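You operate a simulated robot arm through the tools that you are given. There is no shell and no other tool. Be economical: measure what you need, move in short steps, check, and stop when the job is done.

You are at the controls of a simulated robot arm. One attempt, no reset.

TASK
Put the white ticket that says "26 cm" from the top of the grey bench on top of the brown cloths box.
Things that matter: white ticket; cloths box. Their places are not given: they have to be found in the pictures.

Only the result counts: the job must be done as asked and must still hold three seconds after the hand-in. Knocking over, shifting, dropping, spilling or breaking anything else fails it.

THE ROBOT
A 7-joint arm with a two-finger parallel gripper, fixed in place. Base frame: the origin is at the foot of the arm, x ahead of it, y to its left, z up; the work surface is at about z = 0. Units: mm, rad, N and s.
With the tool pointing down near the work surface it reaches from about 240 to 620 mm from the base axis. Its first joint turns from -1.152 to 1.152 rad. Payload 2.6 kg.
Tool frame: the origin (TCP) lies between the finger pads and is the grasp point; the fingertips stand 30 mm ahead of it; z points along the fingers, y is the line along which they close. The gripper opens to 94 mm. The fingers are 28 mm wide and 10 mm thick; the gripper's body (50 by 96 mm) begins 55 mm behind the TCP.
Orientation is that of the tool frame in the base frame, as a unit quaternion [w, x, y, z]. With the fingers straight down and closing along the base's y, the tool's x points along the base's -x, its y along +y and its z along -z.

THE INTERFACE
- The arm moves only by the tool arm_command. Its argument "deltas" is one flat list of numbers, 7 for each row, row after row: the shift along the tool's x, y, z in mm, then the turn, a rotation vector about the tool's x, y, z in degrees, then the opening, from 0 (shut) to 1 (fully open). In form: [x, y, z, wx, wy, wz, grip, x, y, z, wx, wy, wz, grip, ...]. A call has 1 to 10 rows; each row shifts and turns the commanded pose from where the row before left it, along the tool's axes as they then stand. Rows are played at 5 a second. More than 50 mm and 0.15 rad between two rows, or a gripper value outside its range, and nothing of the call is played. Where a pose cannot be reached the arm comes as near as it can. A force on the tool above 40 N (or 10 N above the force at the start of the call, whichever is more), or a blocked arm, ends the call early, and 0.2 s more pass. The fingers move at their own pace (about 72 mm/s each) and stop on an object; they squeeze with about 34 N. The grip force told is the motor's: it shows also when the fingers shut on nothing. Time passes only in rows, and 0.2 s behind the last, so rows that do not move let the fingers close. It gives the time, the measured TCP pose, the force on the tool (base axes), the opening and the grip force at its end, in the units of the frame above (readings bear some noise), and new pictures: "show" is both (left out), scene, wrist or none.
- Cameras (640 x 400 px; columns grow to the right, rows downward): "scene" is fixed at [4.4, 409.8, 585.2]; the picture's right is [-0.97, -0.26, 0.00], its down [-0.09, 0.35, -0.93] and it looks along [0.24, -0.90, -0.37] (base axes); focal length 336 px, centre (320, 200). "wrist" rides on the gripper at [-37, 0, -58] in the tool frame; the picture's right is [0.00, -1.00, 0.00], its down [0.97, 0.00, -0.24] and it looks along [0.24, 0.00, 0.97] (tool axes); focal length 218 px, centre (320, 200).
- pixel_to_xyz(camera, pixels): there is no depth. For up to 12 entries [column, row, z] of the newest picture of that camera ("zoom" is the newest enlarged one), the place [x, y] in the base frame at which the ray of that pixel passes the height z, good to about 2 mm. It takes no simulated time.
- zoom(camera, box): a new picture of the part [left, top, right, bottom] of that camera's present view, enlarged. It takes no simulated time.
- sign_off(): hands the job in; it is judged then, once.

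Keep the steps short. Do not move on a guess: measure, check each grasp and each placing, and mend mistakes. In all there are 60 turns and 120 pictures (those below and enlarged ones count). Leave the gripper open and the arm clear of the work at the hand-in unless told otherwise, and finish with a single line.

The tools are called after "Emit:" as name(argument=value, ...) on one line, values as JSON. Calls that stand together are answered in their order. arm_command: Moves the arm, as the interface text tells. Its arguments: {"type":"object","properties":{"deltas":{"type":"array"},"show":{"type":"string","enum":["both","scene","wrist","none"]}},"required":["deltas"]} The other tools are called the same way: pixel_to_xyz (camera, pixels) gives the place at which the rays of pixels pass given heights; zoom (camera, box) takes an enlarged picture of a part of a camera's view; sign_off () hands the job in.

At the start:

```text
t: 0.0
eef_pos: [271.2, -341.3, 320.5]
orientation: [0.001, 0.0, 1.0, 0.0]
force: [0.8, -0.3, 0.5]
width: 93.8
grasp_force: 0.0
```

scene: 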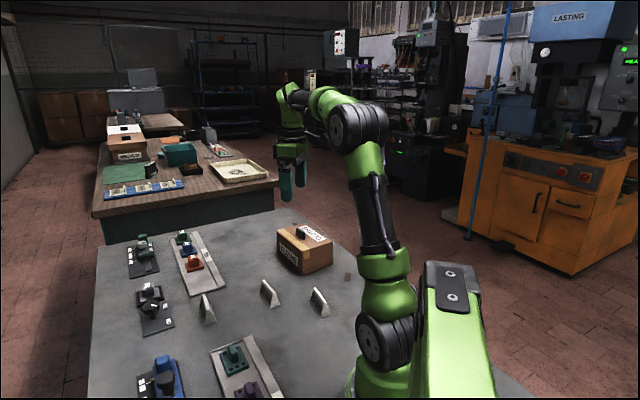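
wrist: 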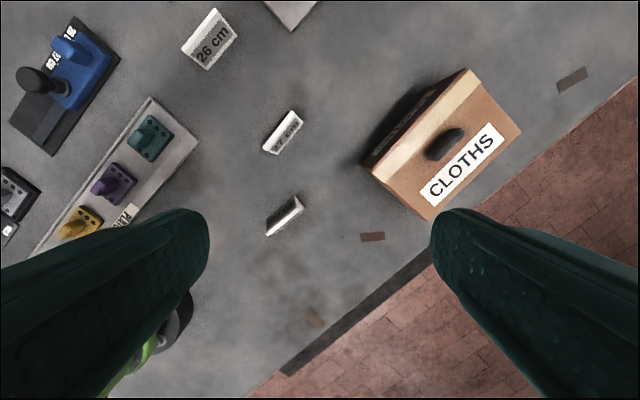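

I see three tickets in the wrist view; the one at about (210,38) reads "26 cm". The box is at about (445,140). I enlarge both views to be sure and to see the shapes.

Emit:
zoom(camera="wrist", box=[160, 0, 320, 100])

Emit:
zoom(camera="wrist", box=[340, 50, 540, 230])

Emit:
zoom(camera="scene", box=[180, 210, 360, 330])

Emit:
pixel_to_xyz(camera="wrist", pixels=[[181, 48, 0], [206, 69, 0], [238, 34, 0], [212, 8, 0], [212, 8, 30], [238, 34, 30], [466, 69, 85], [520, 132, 85], [430, 220, 85], [363, 165, 85], [445, 145, 85]])

Emit:
pixel_to_xyz(camera="scene", pixels=[[202, 324, 0], [217, 320, 0], [271, 307, 0], [322, 317, 0], [303, 274, 0], [277, 258, 0], [332, 264, 0]])

```text
4.00 times, centred on (240, 50) of wrist
```

zoom: 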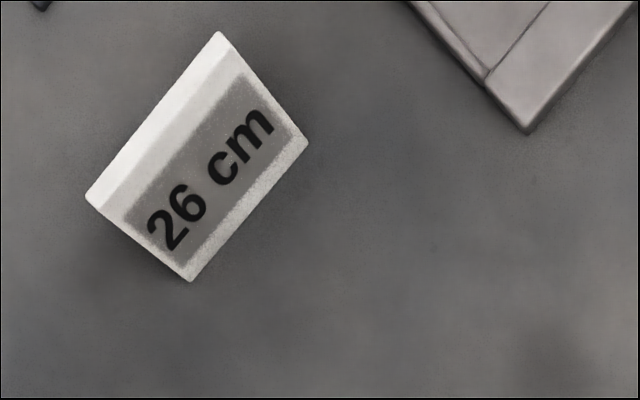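

```text
2.22 times, centred on (440, 140) of wrist
```

zoom: 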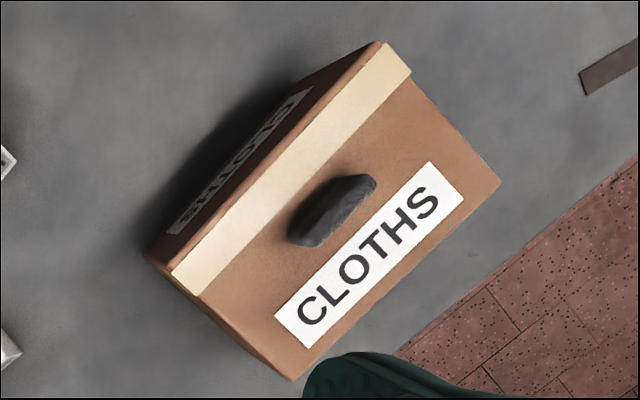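

```text
3.33 times, centred on (270, 270) of scene
```

zoom: 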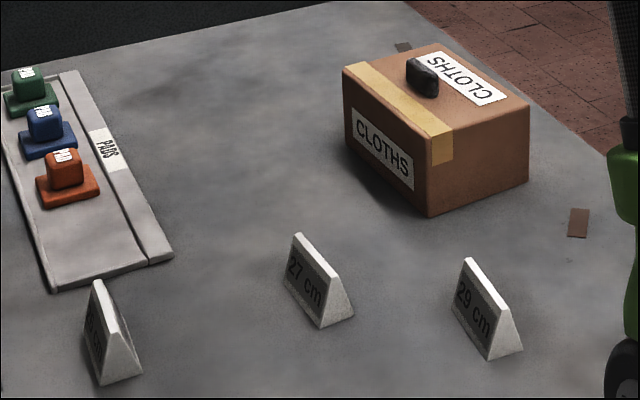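

```text
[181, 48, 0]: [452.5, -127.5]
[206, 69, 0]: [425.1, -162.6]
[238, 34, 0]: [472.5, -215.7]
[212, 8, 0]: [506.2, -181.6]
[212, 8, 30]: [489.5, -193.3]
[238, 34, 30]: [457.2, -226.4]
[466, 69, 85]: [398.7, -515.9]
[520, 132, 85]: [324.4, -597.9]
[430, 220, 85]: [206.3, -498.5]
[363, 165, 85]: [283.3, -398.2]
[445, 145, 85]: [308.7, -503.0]
```

```text
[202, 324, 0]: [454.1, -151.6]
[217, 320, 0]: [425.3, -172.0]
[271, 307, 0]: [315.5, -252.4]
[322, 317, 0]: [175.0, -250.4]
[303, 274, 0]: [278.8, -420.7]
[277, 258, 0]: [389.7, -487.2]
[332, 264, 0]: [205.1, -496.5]
```

The ticket is a tent-shaped block; the scene view confirms 27 and 29 cm are the other two. I'll move over the 26 cm ticket, staying at about z 250, for a closer look. I also triangulate the box's corner.

Emit:
pixel_to_xyz(camera="wrist", pixels=[[373.5, 172.5, 60], [373.5, 172.5, 80], [373.5, 172.5, 100], [426.6, 221, 80], [519, 132, 80], [480, 70, 80], [467, 69, 80]])

Emit:
pixel_to_xyz(camera="scene", pixels=[[308.2, 250.5, 60], [308.2, 250.5, 80], [308.2, 250.5, 100]])

Emit:
arm_command(deltas=[-30, 27, 12, 0, 0, 0, 1, -30, 27, 12, 0, 0, 0, 1, -30, 27, 12, 0, 0, 0, 1, -30, 27, 12, 0, 0, 0, 1, -30, 27, 12, 0, 0, 0, 1, -30, 27, 12, 0, 0, 0, 1, 0, 0, 0, 0, 0, 0, 1])

```text
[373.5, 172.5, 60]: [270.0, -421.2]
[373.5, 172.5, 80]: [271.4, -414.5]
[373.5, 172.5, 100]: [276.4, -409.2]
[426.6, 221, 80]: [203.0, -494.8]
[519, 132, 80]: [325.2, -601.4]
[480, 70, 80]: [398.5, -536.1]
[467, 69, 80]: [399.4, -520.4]
```

```text
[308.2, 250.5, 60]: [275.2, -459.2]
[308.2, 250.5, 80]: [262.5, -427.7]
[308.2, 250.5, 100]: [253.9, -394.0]
```

```text
t: 1.6
eef_pos: [450.6, -178.3, 247.9]
orientation: [0.0, 0.0, 1.0, 0.0]
force: [-0.1, 0.0, -0.4]
width: 93.9
grasp_force: 0.0
```

scene: 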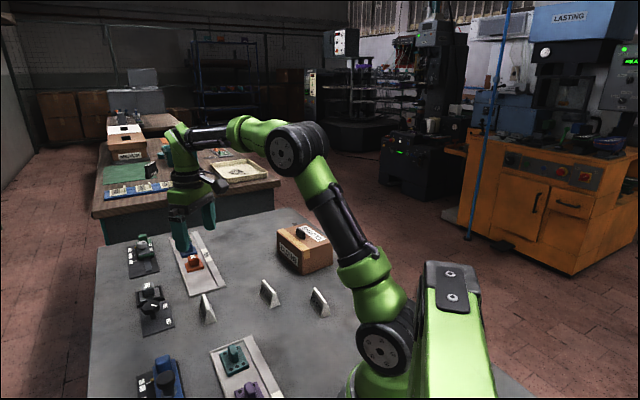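
wrist: 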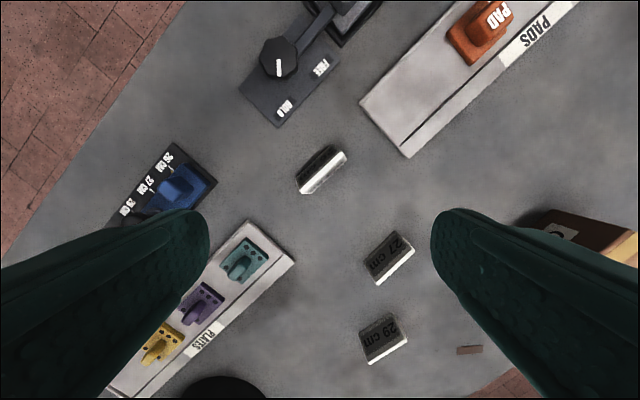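

The ticket is now at about (322,168) in the wrist view. I enlarge it.

Emit:
zoom(camera="wrist", box=[272, 137, 372, 200])

Emit:
zoom(camera="scene", box=[180, 280, 244, 330])

```text
6.35 times, centred on (322, 168) of wrist
```

zoom: 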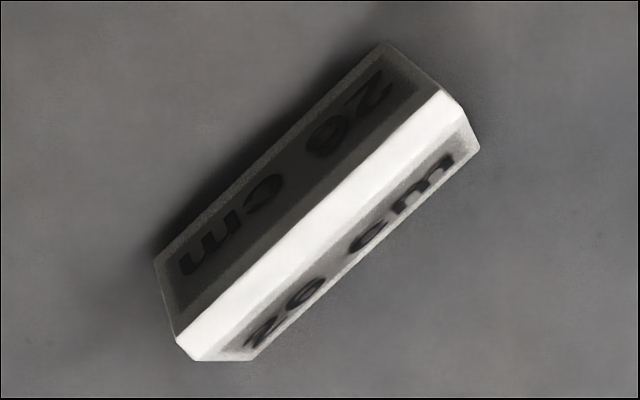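

```text
8.00 times, centred on (212, 305) of scene
```

zoom: 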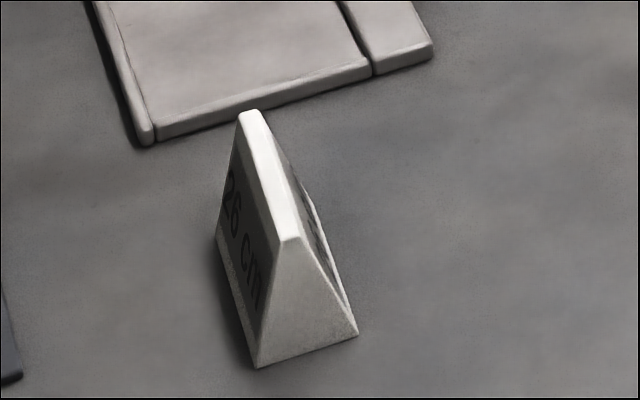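

Both long faces read "26 cm"; the ridge is a narrow flat strip. Now I measure the foot and ridge positions from both cameras.

Emit:
pixel_to_xyz(camera="wrist", pixels=[[296, 178.3, 0], [331.4, 143.6, 0], [347.2, 160.6, 0], [311.3, 193.7, 0], [301.2, 191.7, 30], [342.6, 152.6, 30], [301.2, 191.7, 40], [342.6, 152.6, 40], [301.2, 191.7, 50], [342.6, 152.6, 50]])

Emit:
pixel_to_xyz(camera="scene", pixels=[[203.9, 325.9, 0], [216.6, 321.6, 0], [208.3, 310, 30], [208.3, 310, 40], [208.3, 310, 50], [203.2, 294.4, 30], [203.2, 294.4, 40], [203.2, 294.4, 50]])

```text
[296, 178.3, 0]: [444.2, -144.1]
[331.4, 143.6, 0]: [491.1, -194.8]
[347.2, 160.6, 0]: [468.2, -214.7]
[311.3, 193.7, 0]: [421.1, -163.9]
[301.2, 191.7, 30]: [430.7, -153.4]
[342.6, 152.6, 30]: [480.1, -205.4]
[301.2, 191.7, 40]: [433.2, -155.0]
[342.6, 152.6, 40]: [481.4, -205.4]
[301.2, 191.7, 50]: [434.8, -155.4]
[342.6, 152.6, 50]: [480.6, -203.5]
```

```text
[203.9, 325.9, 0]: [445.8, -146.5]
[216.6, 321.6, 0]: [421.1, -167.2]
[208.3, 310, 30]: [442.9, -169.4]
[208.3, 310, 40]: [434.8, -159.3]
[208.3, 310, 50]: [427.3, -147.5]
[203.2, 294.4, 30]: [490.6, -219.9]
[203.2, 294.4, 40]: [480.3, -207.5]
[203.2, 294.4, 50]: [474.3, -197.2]
```

Measured: foot centre ≈ (456,-179.5), about 69 × 30 mm, ridge about z 42. The ends are upright and the long axis points along (0.68,-0.73). I'll grip the upright ends, not the sloped faces, turning the tool -42.8° and coming down to z 130 first.

Emit:
arm_command(deltas=[-5.5, -1.2, 0, 0, 0, -7.13, 1, 0, 0, 0, 0, 0, -7.13, 1, 0, 0, 0, 0, 0, -7.13, 1, 0, 0, 0, 0, 0, -7.13, 1, 0, 0, 0, 0, 0, -7.13, 1, 0, 0, 0, 0, 0, -7.13, 1, 0, 0, 40, 0, 0, 0, 1, 0, 0, 40, 0, 0, 0, 1, 0, 0, 38, 0, 0, 0, 1, 0, 0, 0, 0, 0, 0, 1])

```text
t: 3.8
eef_pos: [455.6, -179.2, 130.3]
orientation: [0.0, -0.365, 0.931, 0.001]
force: [0.0, -0.2, -0.2]
width: 94.1
grasp_force: 0.0
```

scene: 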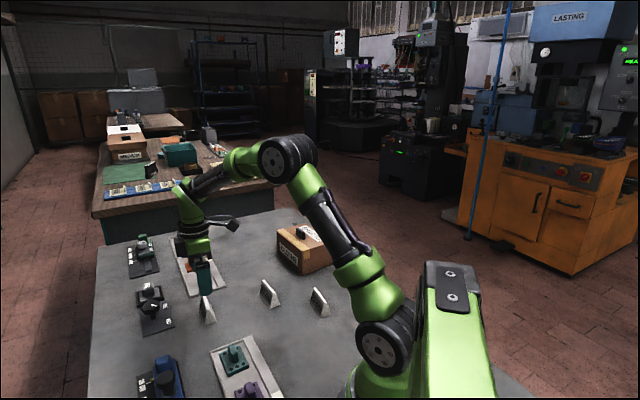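
wrist: 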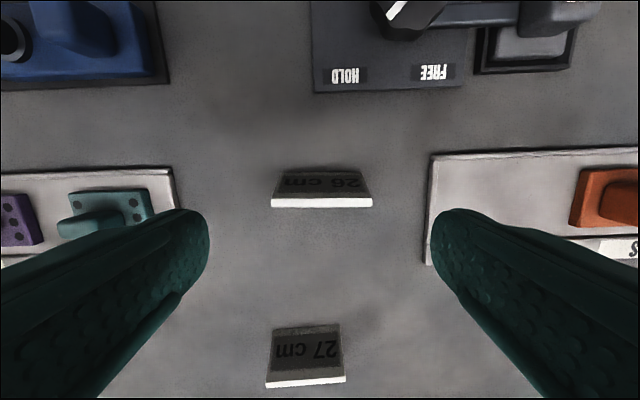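

The ticket lies square between the fingers. I check its ridge ends (272,203) and (372,203) and where the neighbouring trays' edges are.

Emit:
pixel_to_xyz(camera="wrist", pixels=[[272, 202.5, 42], [372, 202.5, 42], [432, 200, 10], [175, 205, 10], [283, 171, 0], [362, 171, 0]])

```text
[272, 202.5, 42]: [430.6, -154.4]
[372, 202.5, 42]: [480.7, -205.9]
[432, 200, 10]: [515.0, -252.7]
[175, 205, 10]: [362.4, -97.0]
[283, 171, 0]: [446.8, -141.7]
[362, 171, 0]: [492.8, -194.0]
```

Ridge centre (455.7,-180.2) matches the TCP, and the trays are about 94 mm off, so clear. I go down to z 36 (tips at about 6).

Emit:
arm_command(deltas=[0, 0.5, 35, 0, 0, 0, 1, 0, 0, 35, 0, 0, 0, 1, 0, 0, 15, 0, 0, 0, 1, 0, 0, 9, 0, 0, 0, 1, 0, 0, 0, 0, 0, 0, 1])

```text
t: 5.0
eef_pos: [455.6, -180.0, 36.8]
orientation: [0.0, -0.365, 0.931, 0.0]
force: [-0.9, -0.1, 0.9]
width: 94.1
grasp_force: 0.1
```

scene: 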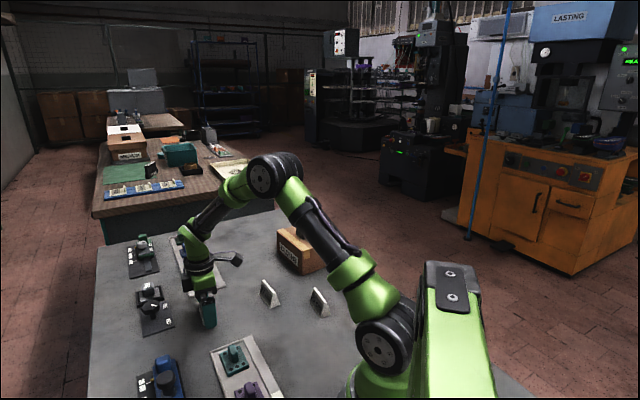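
wrist: 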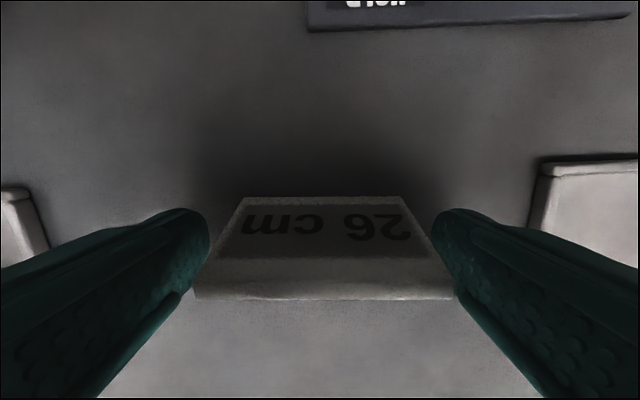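

The fingers straddle the ticket with no contact force. Now I close.

Emit:
arm_command(deltas=[0, 0, 0, 0, 0, 0, 0.6, 0, 0, 0, 0, 0, 0, 0.6, 0, 0, 0, 0, 0, 0, 0.6, 0, 0, 0, 0, 0, 0, 0.6], show="wrist")

```text
t: 6.0
eef_pos: [456.2, -179.3, 37.0]
orientation: [0.001, -0.365, 0.931, 0.001]
force: [0.7, -0.4, 0.3]
width: 68.8
grasp_force: 34.2
```

wrist: 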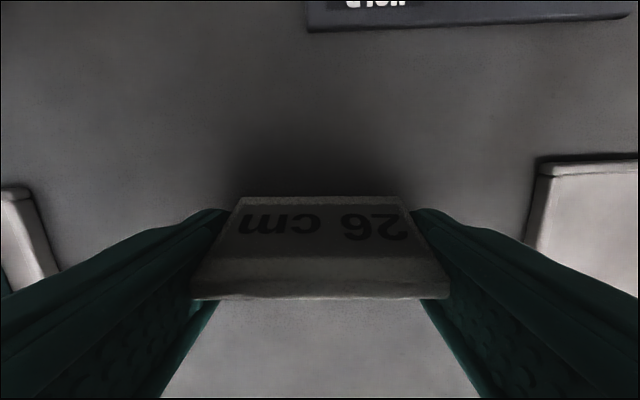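

Held: width 68.8, force 34 N. I lift 200 mm straight up.

Emit:
arm_command(deltas=[0, 0, -20, 0, 0, 0, 0.6, 0, 0, -36, 0, 0, 0, 0.6, 0, 0, -36, 0, 0, 0, 0.6, 0, 0, -36, 0, 0, 0, 0.6, 0, 0, -36, 0, 0, 0, 0.6, 0, 0, -36, 0, 0, 0, 0.6, 0, 0, 0, 0, 0, 0, 0.6])

```text
t: 7.6
eef_pos: [455.3, -179.6, 236.0]
orientation: [0.0, -0.365, 0.931, -0.001]
force: [0.2, -0.2, -0.5]
width: 68.4
grasp_force: 34.2
```

scene: 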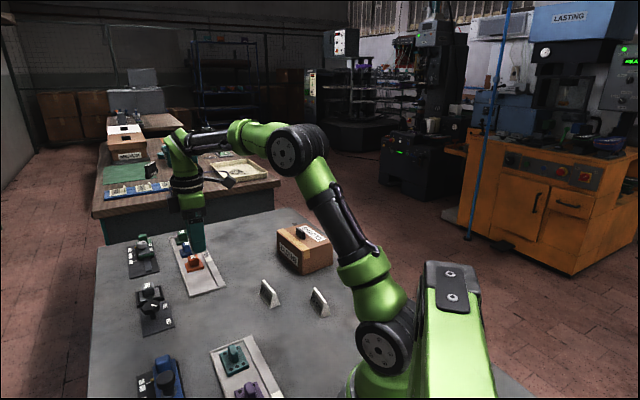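
wrist: 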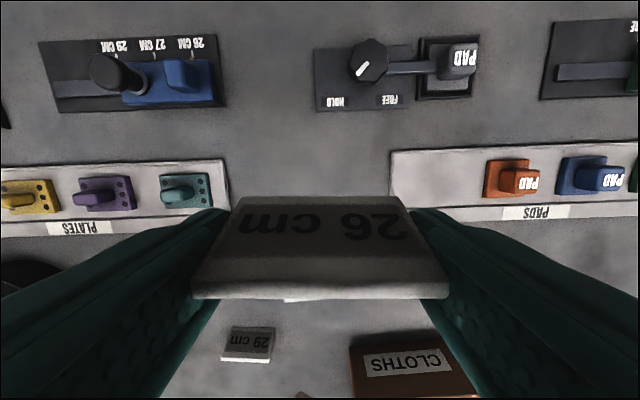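

The ticket is firmly held and level. I move partway toward the box, staying high, so as to see the box top beyond the ticket.

Emit:
arm_command(deltas=[20, -26, -8, 0, 0, 0, 0.6, 20, -26, -8, 0, 0, 0, 0.6, 20, -26, -8, 0, 0, 0, 0.6, 20, -26, -8, 0, 0, 0, 0.6, 20, -26, -8, 0, 0, 0, 0.6, 0, 0, 0, 0, 0, 0, 0.6])

Emit:
zoom(camera="scene", box=[264, 212, 344, 282])

```text
t: 9.0
eef_pos: [456.9, -334.9, 270.8]
orientation: [0.0, -0.365, 0.931, -0.001]
force: [0.3, -0.1, 0.5]
width: 68.4
grasp_force: 33.6
out of reach, approached as far as the arm can: row 5
```

scene: 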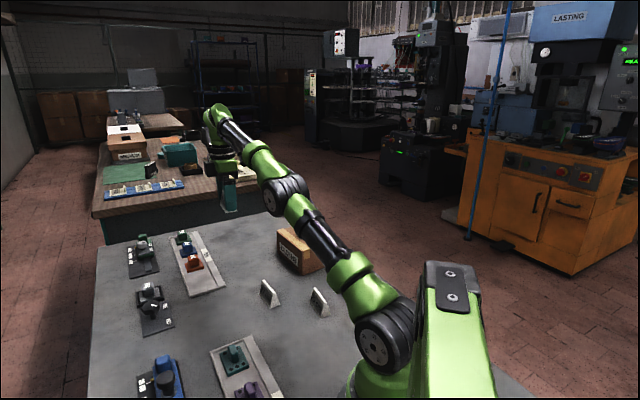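
wrist: 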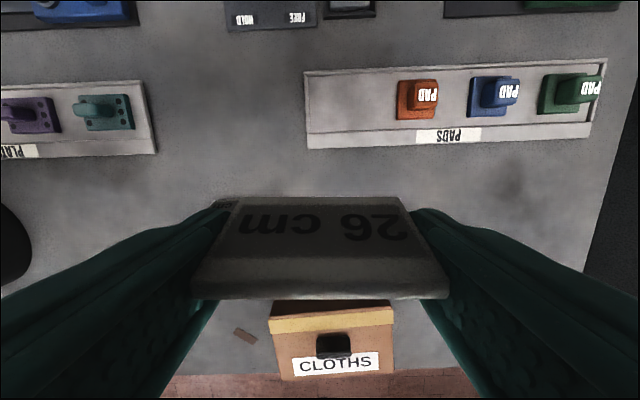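

```text
5.71 times, centred on (304, 247) of scene
```

zoom: 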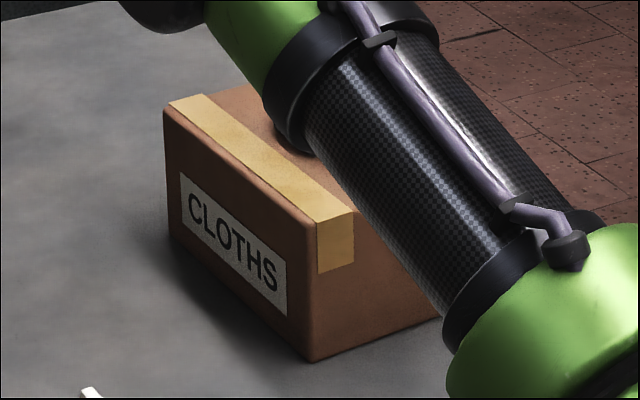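

The box top shows beyond the ticket: front edge near row 320–332, a black knob at (333,345), and the label behind. I enlarge to measure.

Emit:
zoom(camera="wrist", box=[250, 295, 410, 395])

```text
4.00 times, centred on (330, 345) of wrist
```

zoom: 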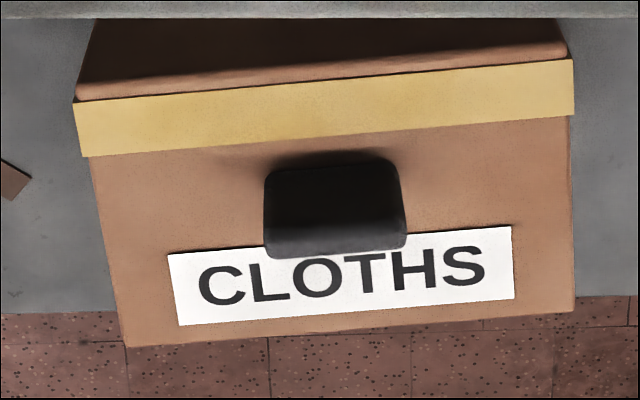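

Emit:
pixel_to_xyz(camera="zoom", pixels=[[74, 102, 85], [572, 60, 85], [575, 310, 85], [128, 346, 85], [270, 170, 85], [395, 158, 85], [82, 157, 85], [574, 115, 85], [74, 102, 80], [572, 60, 80], [270, 170, 80], [395, 158, 80]])

Emit:
pixel_to_xyz(camera="scene", pixels=[[292.2, 230.5, 80], [292.2, 230.5, 85], [292.2, 230.5, 90], [280.1, 229, 85], [280.1, 229, 90], [306, 251, 85], [306, 251, 80], [306, 251, 90]])

```text
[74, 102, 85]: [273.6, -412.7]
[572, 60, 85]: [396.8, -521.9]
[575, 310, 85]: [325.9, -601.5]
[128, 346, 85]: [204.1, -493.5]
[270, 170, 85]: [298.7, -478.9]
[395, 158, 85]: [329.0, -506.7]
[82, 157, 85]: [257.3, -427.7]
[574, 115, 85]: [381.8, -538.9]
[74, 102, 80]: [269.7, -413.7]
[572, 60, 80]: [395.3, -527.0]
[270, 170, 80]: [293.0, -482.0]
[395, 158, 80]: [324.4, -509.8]
```

```text
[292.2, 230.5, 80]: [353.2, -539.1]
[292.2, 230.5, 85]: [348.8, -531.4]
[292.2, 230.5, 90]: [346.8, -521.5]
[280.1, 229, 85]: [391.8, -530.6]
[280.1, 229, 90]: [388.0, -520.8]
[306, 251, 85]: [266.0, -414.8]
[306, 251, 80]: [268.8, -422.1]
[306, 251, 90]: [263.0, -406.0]
```

Emit:
pixel_to_xyz(camera="scene", pixels=[[302.4, 250.7, 80], [302.4, 250.7, 85], [302.4, 250.7, 90], [302.4, 250.7, 95], [276.9, 230.4, 80], [276.9, 230.4, 85], [276.9, 230.4, 90], [276.9, 230.4, 95]])

Emit:
pixel_to_xyz(camera="zoom", pixels=[[74, 102, 90], [572, 60, 90], [575, 310, 90], [128, 346, 90], [270, 170, 90], [395, 158, 90]])

```text
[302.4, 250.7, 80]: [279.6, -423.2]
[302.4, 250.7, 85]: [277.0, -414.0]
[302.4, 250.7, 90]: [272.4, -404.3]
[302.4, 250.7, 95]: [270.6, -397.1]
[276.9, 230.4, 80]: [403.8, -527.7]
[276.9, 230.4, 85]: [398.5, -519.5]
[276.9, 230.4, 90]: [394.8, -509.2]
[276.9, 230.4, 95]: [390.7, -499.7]
```

```text
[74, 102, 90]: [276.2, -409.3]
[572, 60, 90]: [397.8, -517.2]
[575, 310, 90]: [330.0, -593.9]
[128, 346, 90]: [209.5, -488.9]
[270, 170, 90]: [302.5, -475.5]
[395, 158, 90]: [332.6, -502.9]
```

Box top at z ≈ 85, 163 × 107 mm. The knob starts about 34 mm in from the front edge, and spans 62–103 mm along it. The free area left of the knob (0–62 mm) takes the ticket turned crosswise, with about 15 mm of margin; its centre is ≈ (263,-473). I move most of the way there at a safe height and start turning.

Emit:
arm_command(deltas=[40, 5, 10, 0, 0, 0, 0.6, 40, 5, 10, 0, 0, 0, 0.6, 40, 5, 10, 0, 0, 0, 0.6, 40, 5, 10, 0, 0, 0, 0.6, 40, 5, 5, 0, 0, 0, 0.6, 0, 0, 0, 0, 0, 8.4, 0.6, 0, 0, 0, 0, 0, 8.4, 0.6, 0, 0, 0, 0, 0, 8.4, 0.6, 0, 0, 0, 0, 0, 8.4, 0.6, 0, 0, 0, 0, 0, 8.4, 0.6])

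```text
t: 11.2
eef_pos: [294.8, -452.5, 226.7]
orientation: [0.0, -0.005, 1.0, 0.0]
force: [0.0, -0.7, 0.0]
width: 68.8
grasp_force: 34.9
```

scene: 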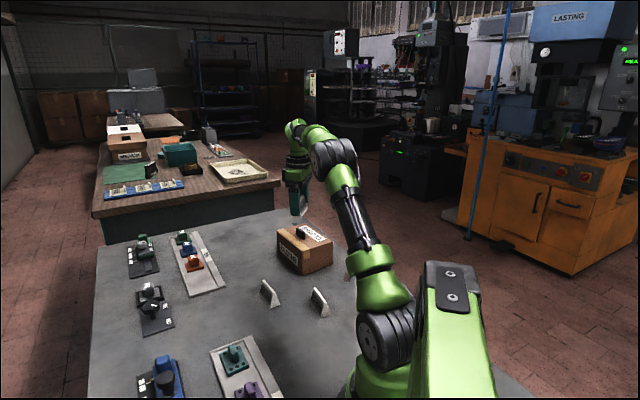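
wrist: 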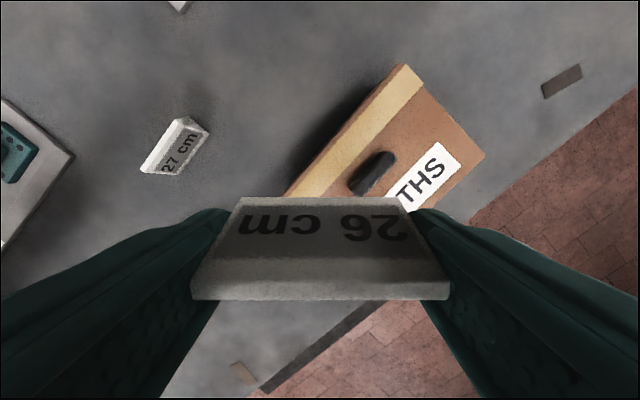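

Now at (295,-452) with the tool nearly unturned. I shift to (263,-473) and turn the last 41.5°.

Emit:
arm_command(deltas=[32, -20.5, 0, 0, 0, 0, 0.6, 0, 0, 0, 0, 0, 8.3, 0.6, 0, 0, 0, 0, 0, 8.3, 0.6, 0, 0, 0, 0, 0, 8.3, 0.6, 0, 0, 0, 0, 0, 8.3, 0.6, 0, 0, 0, 0, 0, 8.3, 0.6, 0, 0, 0, 0, 0, 0, 0.6])

Emit:
zoom(camera="scene", box=[264, 152, 364, 282])

```text
t: 12.8
eef_pos: [262.2, -473.0, 226.8]
orientation: [0.0, 0.349, 0.937, -0.001]
force: [0.3, -0.5, 0.4]
width: 68.6
grasp_force: 33.5
```

scene: 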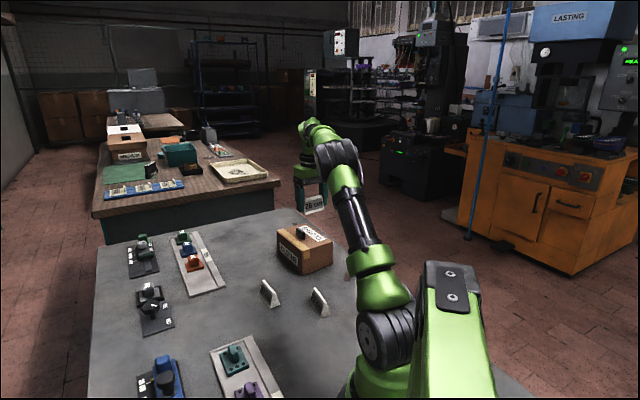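
wrist: 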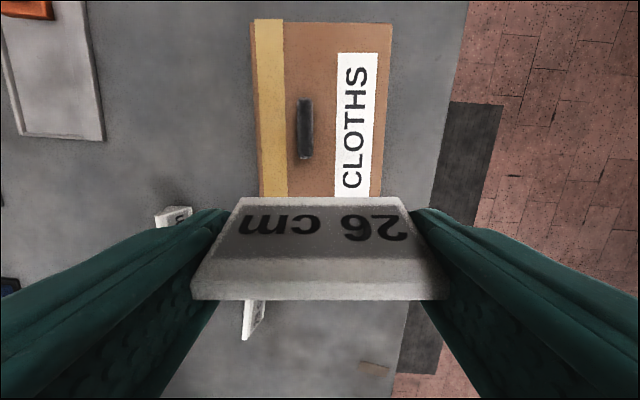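

```text
3.08 times, centred on (314, 217) of scene
```

zoom: 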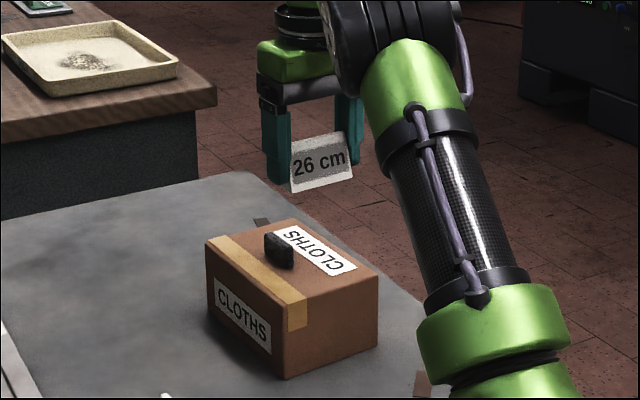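

The box is square to the tool. I remeasure from this clearer angle: far corners (251,23), (392,25), and knob base end (303,160).

Emit:
pixel_to_xyz(camera="wrist", pixels=[[251, 23, 85], [392, 25, 85], [260, 195, 85], [382, 195, 85], [295, 155, 85], [311, 160, 85], [303, 160, 110], [297, 97, 85]])

```text
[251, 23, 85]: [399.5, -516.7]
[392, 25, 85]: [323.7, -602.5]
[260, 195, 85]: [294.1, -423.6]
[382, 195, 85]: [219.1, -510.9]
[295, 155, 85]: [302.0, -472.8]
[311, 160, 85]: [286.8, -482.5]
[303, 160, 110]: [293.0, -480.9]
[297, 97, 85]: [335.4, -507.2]
```

Target confirmed: ticket will lie 15–46 mm along the box (knob begins ~58), centred in depth. Contact expected near TCP z 122; I go down to 132 and check.

Emit:
arm_command(deltas=[0, 0, 32, 0, 0, 0, 0.6, 0, 0, 32, 0, 0, 0, 0.6, 0, 0, 20, 0, 0, 0, 0.6, 0, 0, 11, 0, 0, 0, 0.6, 0, 0, 0, 0, 0, 0, 0.6])

Emit:
zoom(camera="scene", box=[264, 192, 344, 282])

```text
t: 14.0
eef_pos: [262.9, -472.8, 131.3]
orientation: [0.001, 0.348, 0.938, 0.0]
force: [0.2, -0.7, 0.3]
width: 68.7
grasp_force: 33.8
```

scene: 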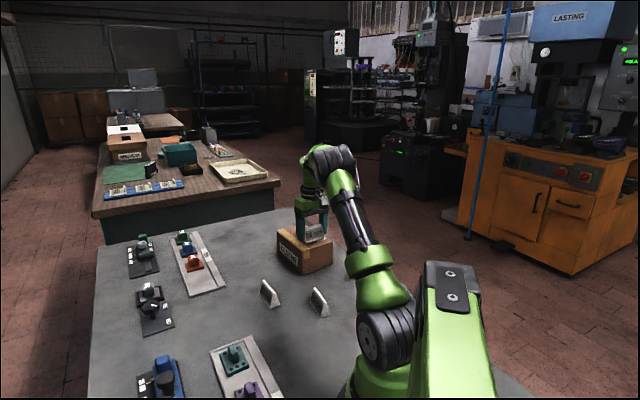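
wrist: 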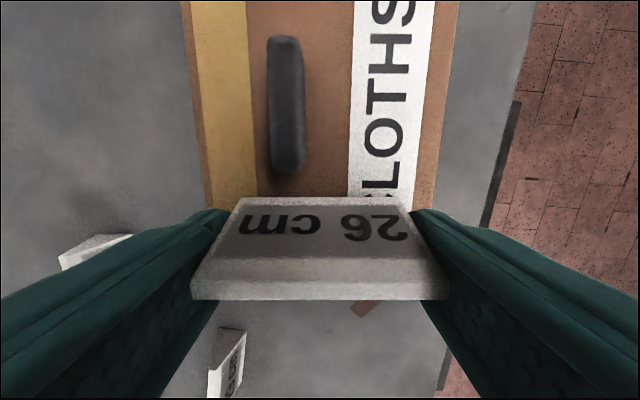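

```text
4.44 times, centred on (304, 237) of scene
```

zoom: 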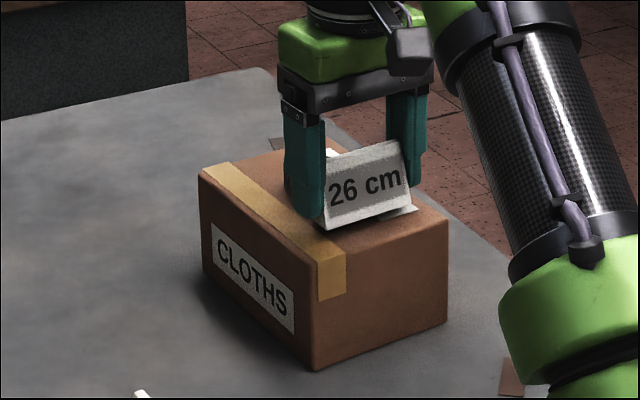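

The ticket hovers just over the free end of the box, clear of the knob. I lower gently in small steps, watching the force.

Emit:
arm_command(deltas=[0, 0, 3, 0, 0, 0, 0.6, 0, 0, 2, 0, 0, 0, 0.6, 0, 0, 1, 0, 0, 0, 0.6, 0, 0, 1, 0, 0, 0, 0.6, 0, 0, 0, 0, 0, 0, 0.6], show="none")

Emit:
zoom(camera="scene", box=[304, 212, 344, 252])

```text
t: 15.2
eef_pos: [262.6, -473.8, 124.9]
orientation: [0.0, 0.348, 0.938, -0.001]
force: [-0.2, 0.3, 0.3]
width: 68.4
grasp_force: 34.1
```

```text
10.00 times, centred on (324, 232) of scene
```

zoom: 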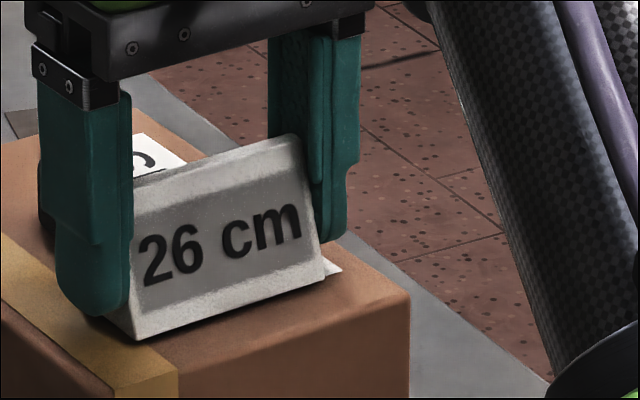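

No contact yet at 124.9. I carry on in 1 mm steps.

Emit:
arm_command(deltas=[0, 0, 1, 0, 0, 0, 0.6, 0, 0, 0.7, 0, 0, 0, 0.6, 0, 0, 0, 0, 0, 0, 0.6], show="none")

```text
t: 16.0
eef_pos: [262.1, -473.8, 122.2]
orientation: [0.0, 0.347, 0.938, 0.0]
force: [-0.2, -0.3, 0.4]
width: 68.8
grasp_force: 33.9
```

Emit:
arm_command(deltas=[0, 0, 0.7, 0, 0, 0, 0.6, 0, 0, 0, 0, 0, 0, 0.6], show="none")

Emit:
zoom(camera="scene", box=[304, 212, 344, 252])

```text
t: 16.6
eef_pos: [263.3, -473.3, 122.1]
orientation: [0.0, 0.348, 0.938, 0.0]
force: [0.7, 0.2, -0.6]
width: 68.5
grasp_force: 33.9
```

```text
10.00 times, centred on (324, 232) of scene
```

zoom: 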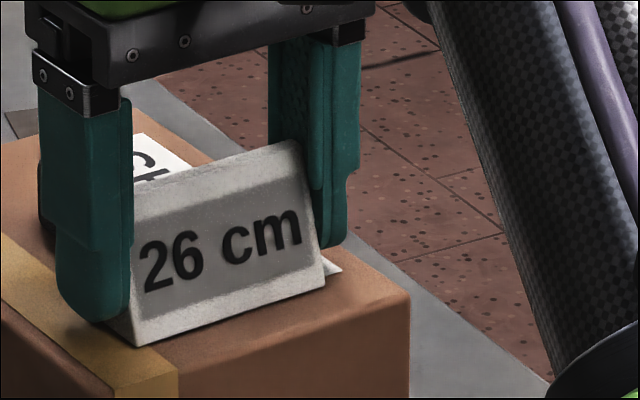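

Still no contact force; very near now. Another few small steps.

Emit:
arm_command(deltas=[0, 0, 0.7, 0, 0, 0, 0.6, 0, 0, 0, 0, 0, 0, 0.6], show="none")

```text
t: 17.2
eef_pos: [262.3, -472.5, 120.7]
orientation: [0.0, 0.348, 0.937, -0.001]
force: [-0.7, 0.2, -0.1]
width: 68.4
grasp_force: 34.5
```

Emit:
arm_command(deltas=[0, 0, 0.8, 0, 0, 0, 0.6, 0, 0, 0, 0, 0, 0, 0.6], show="none")

```text
t: 17.8
eef_pos: [262.3, -472.7, 121.1]
orientation: [0.001, 0.348, 0.938, 0.0]
force: [-0.7, -0.4, 4.2]
width: 68.7
grasp_force: 33.7
```

Contact: 4.2 N upward. The ticket rests on the box; I open the fingers in place.

Emit:
arm_command(deltas=[0, 0, 0, 0, 0, 0, 0.78, 0, 0, 0, 0, 0, 0, 0.85, 0, 0, 0, 0, 0, 0, 1, 0, 0, 0, 0, 0, 0, 1])

Emit:
zoom(camera="scene", box=[264, 192, 344, 282])

```text
t: 18.8
eef_pos: [262.6, -473.7, 119.7]
orientation: [0.0, 0.347, 0.938, 0.0]
force: [-0.3, 0.6, 0.2]
width: 94.2
grasp_force: 0.0
```

scene: 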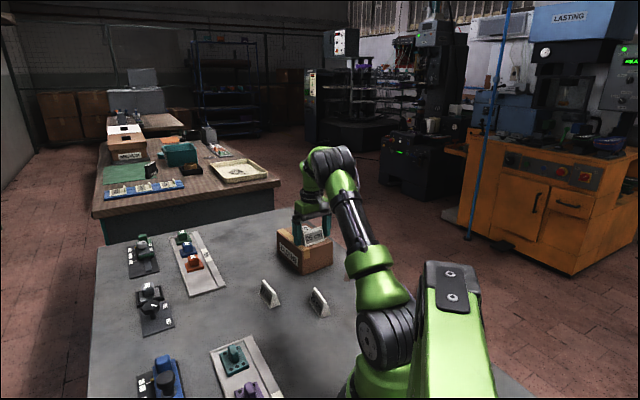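
wrist: 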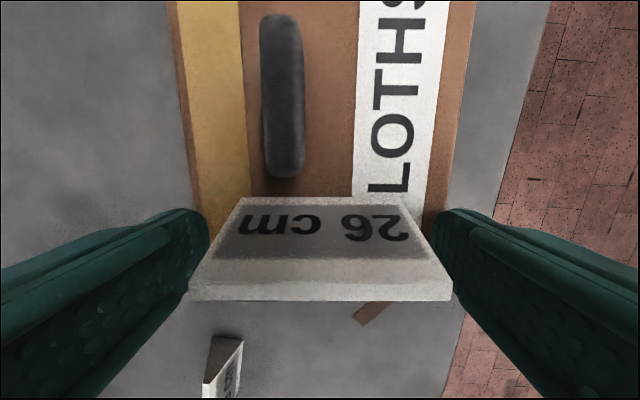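

```text
4.44 times, centred on (304, 237) of scene
```

zoom: 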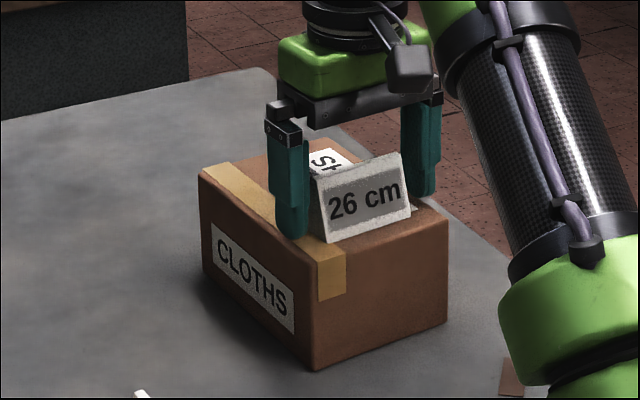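

Released; the ticket stands upright and still. I withdraw straight up 140 mm.

Emit:
arm_command(deltas=[0, 0, -10, 0, 0, 0, 1, 0, 0, -20, 0, 0, 0, 1, 0, 0, -35, 0, 0, 0, 1, 0, 0, -35, 0, 0, 0, 1, 0, 0, -40, 0, 0, 0, 1, 0, 0, 0, 0, 0, 0, 1])

Emit:
zoom(camera="scene", box=[254, 192, 344, 322])

```text
t: 20.2
eef_pos: [262.4, -474.3, 261.4]
orientation: [0.0, 0.348, 0.938, 0.0]
force: [0.1, -0.2, 0.4]
width: 94.0
grasp_force: 0.0
```

scene: 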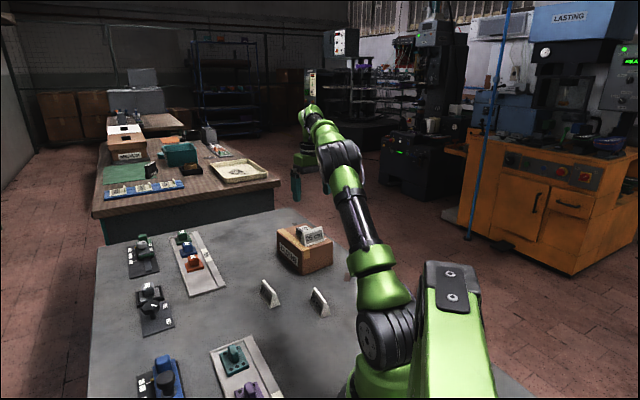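
wrist: 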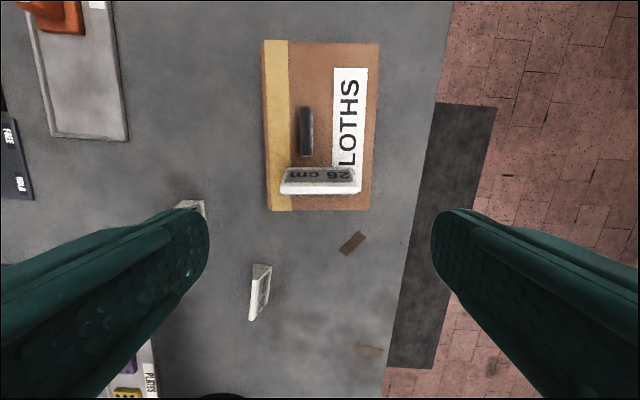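

```text
3.08 times, centred on (299, 257) of scene
```

zoom: 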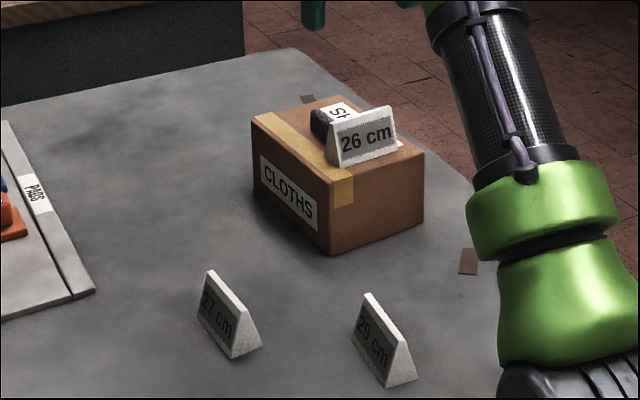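

The 26 cm ticket stands on the box, well within its top. The box and the other tickets haven't moved, the gripper is open and the arm is clear, so I hand in.

Emit:
sign_off()

```text
The job is handed in.
```

The "26 cm" ticket is standing on top of the brown cloths box, nothing else moved, and the job is handed in.
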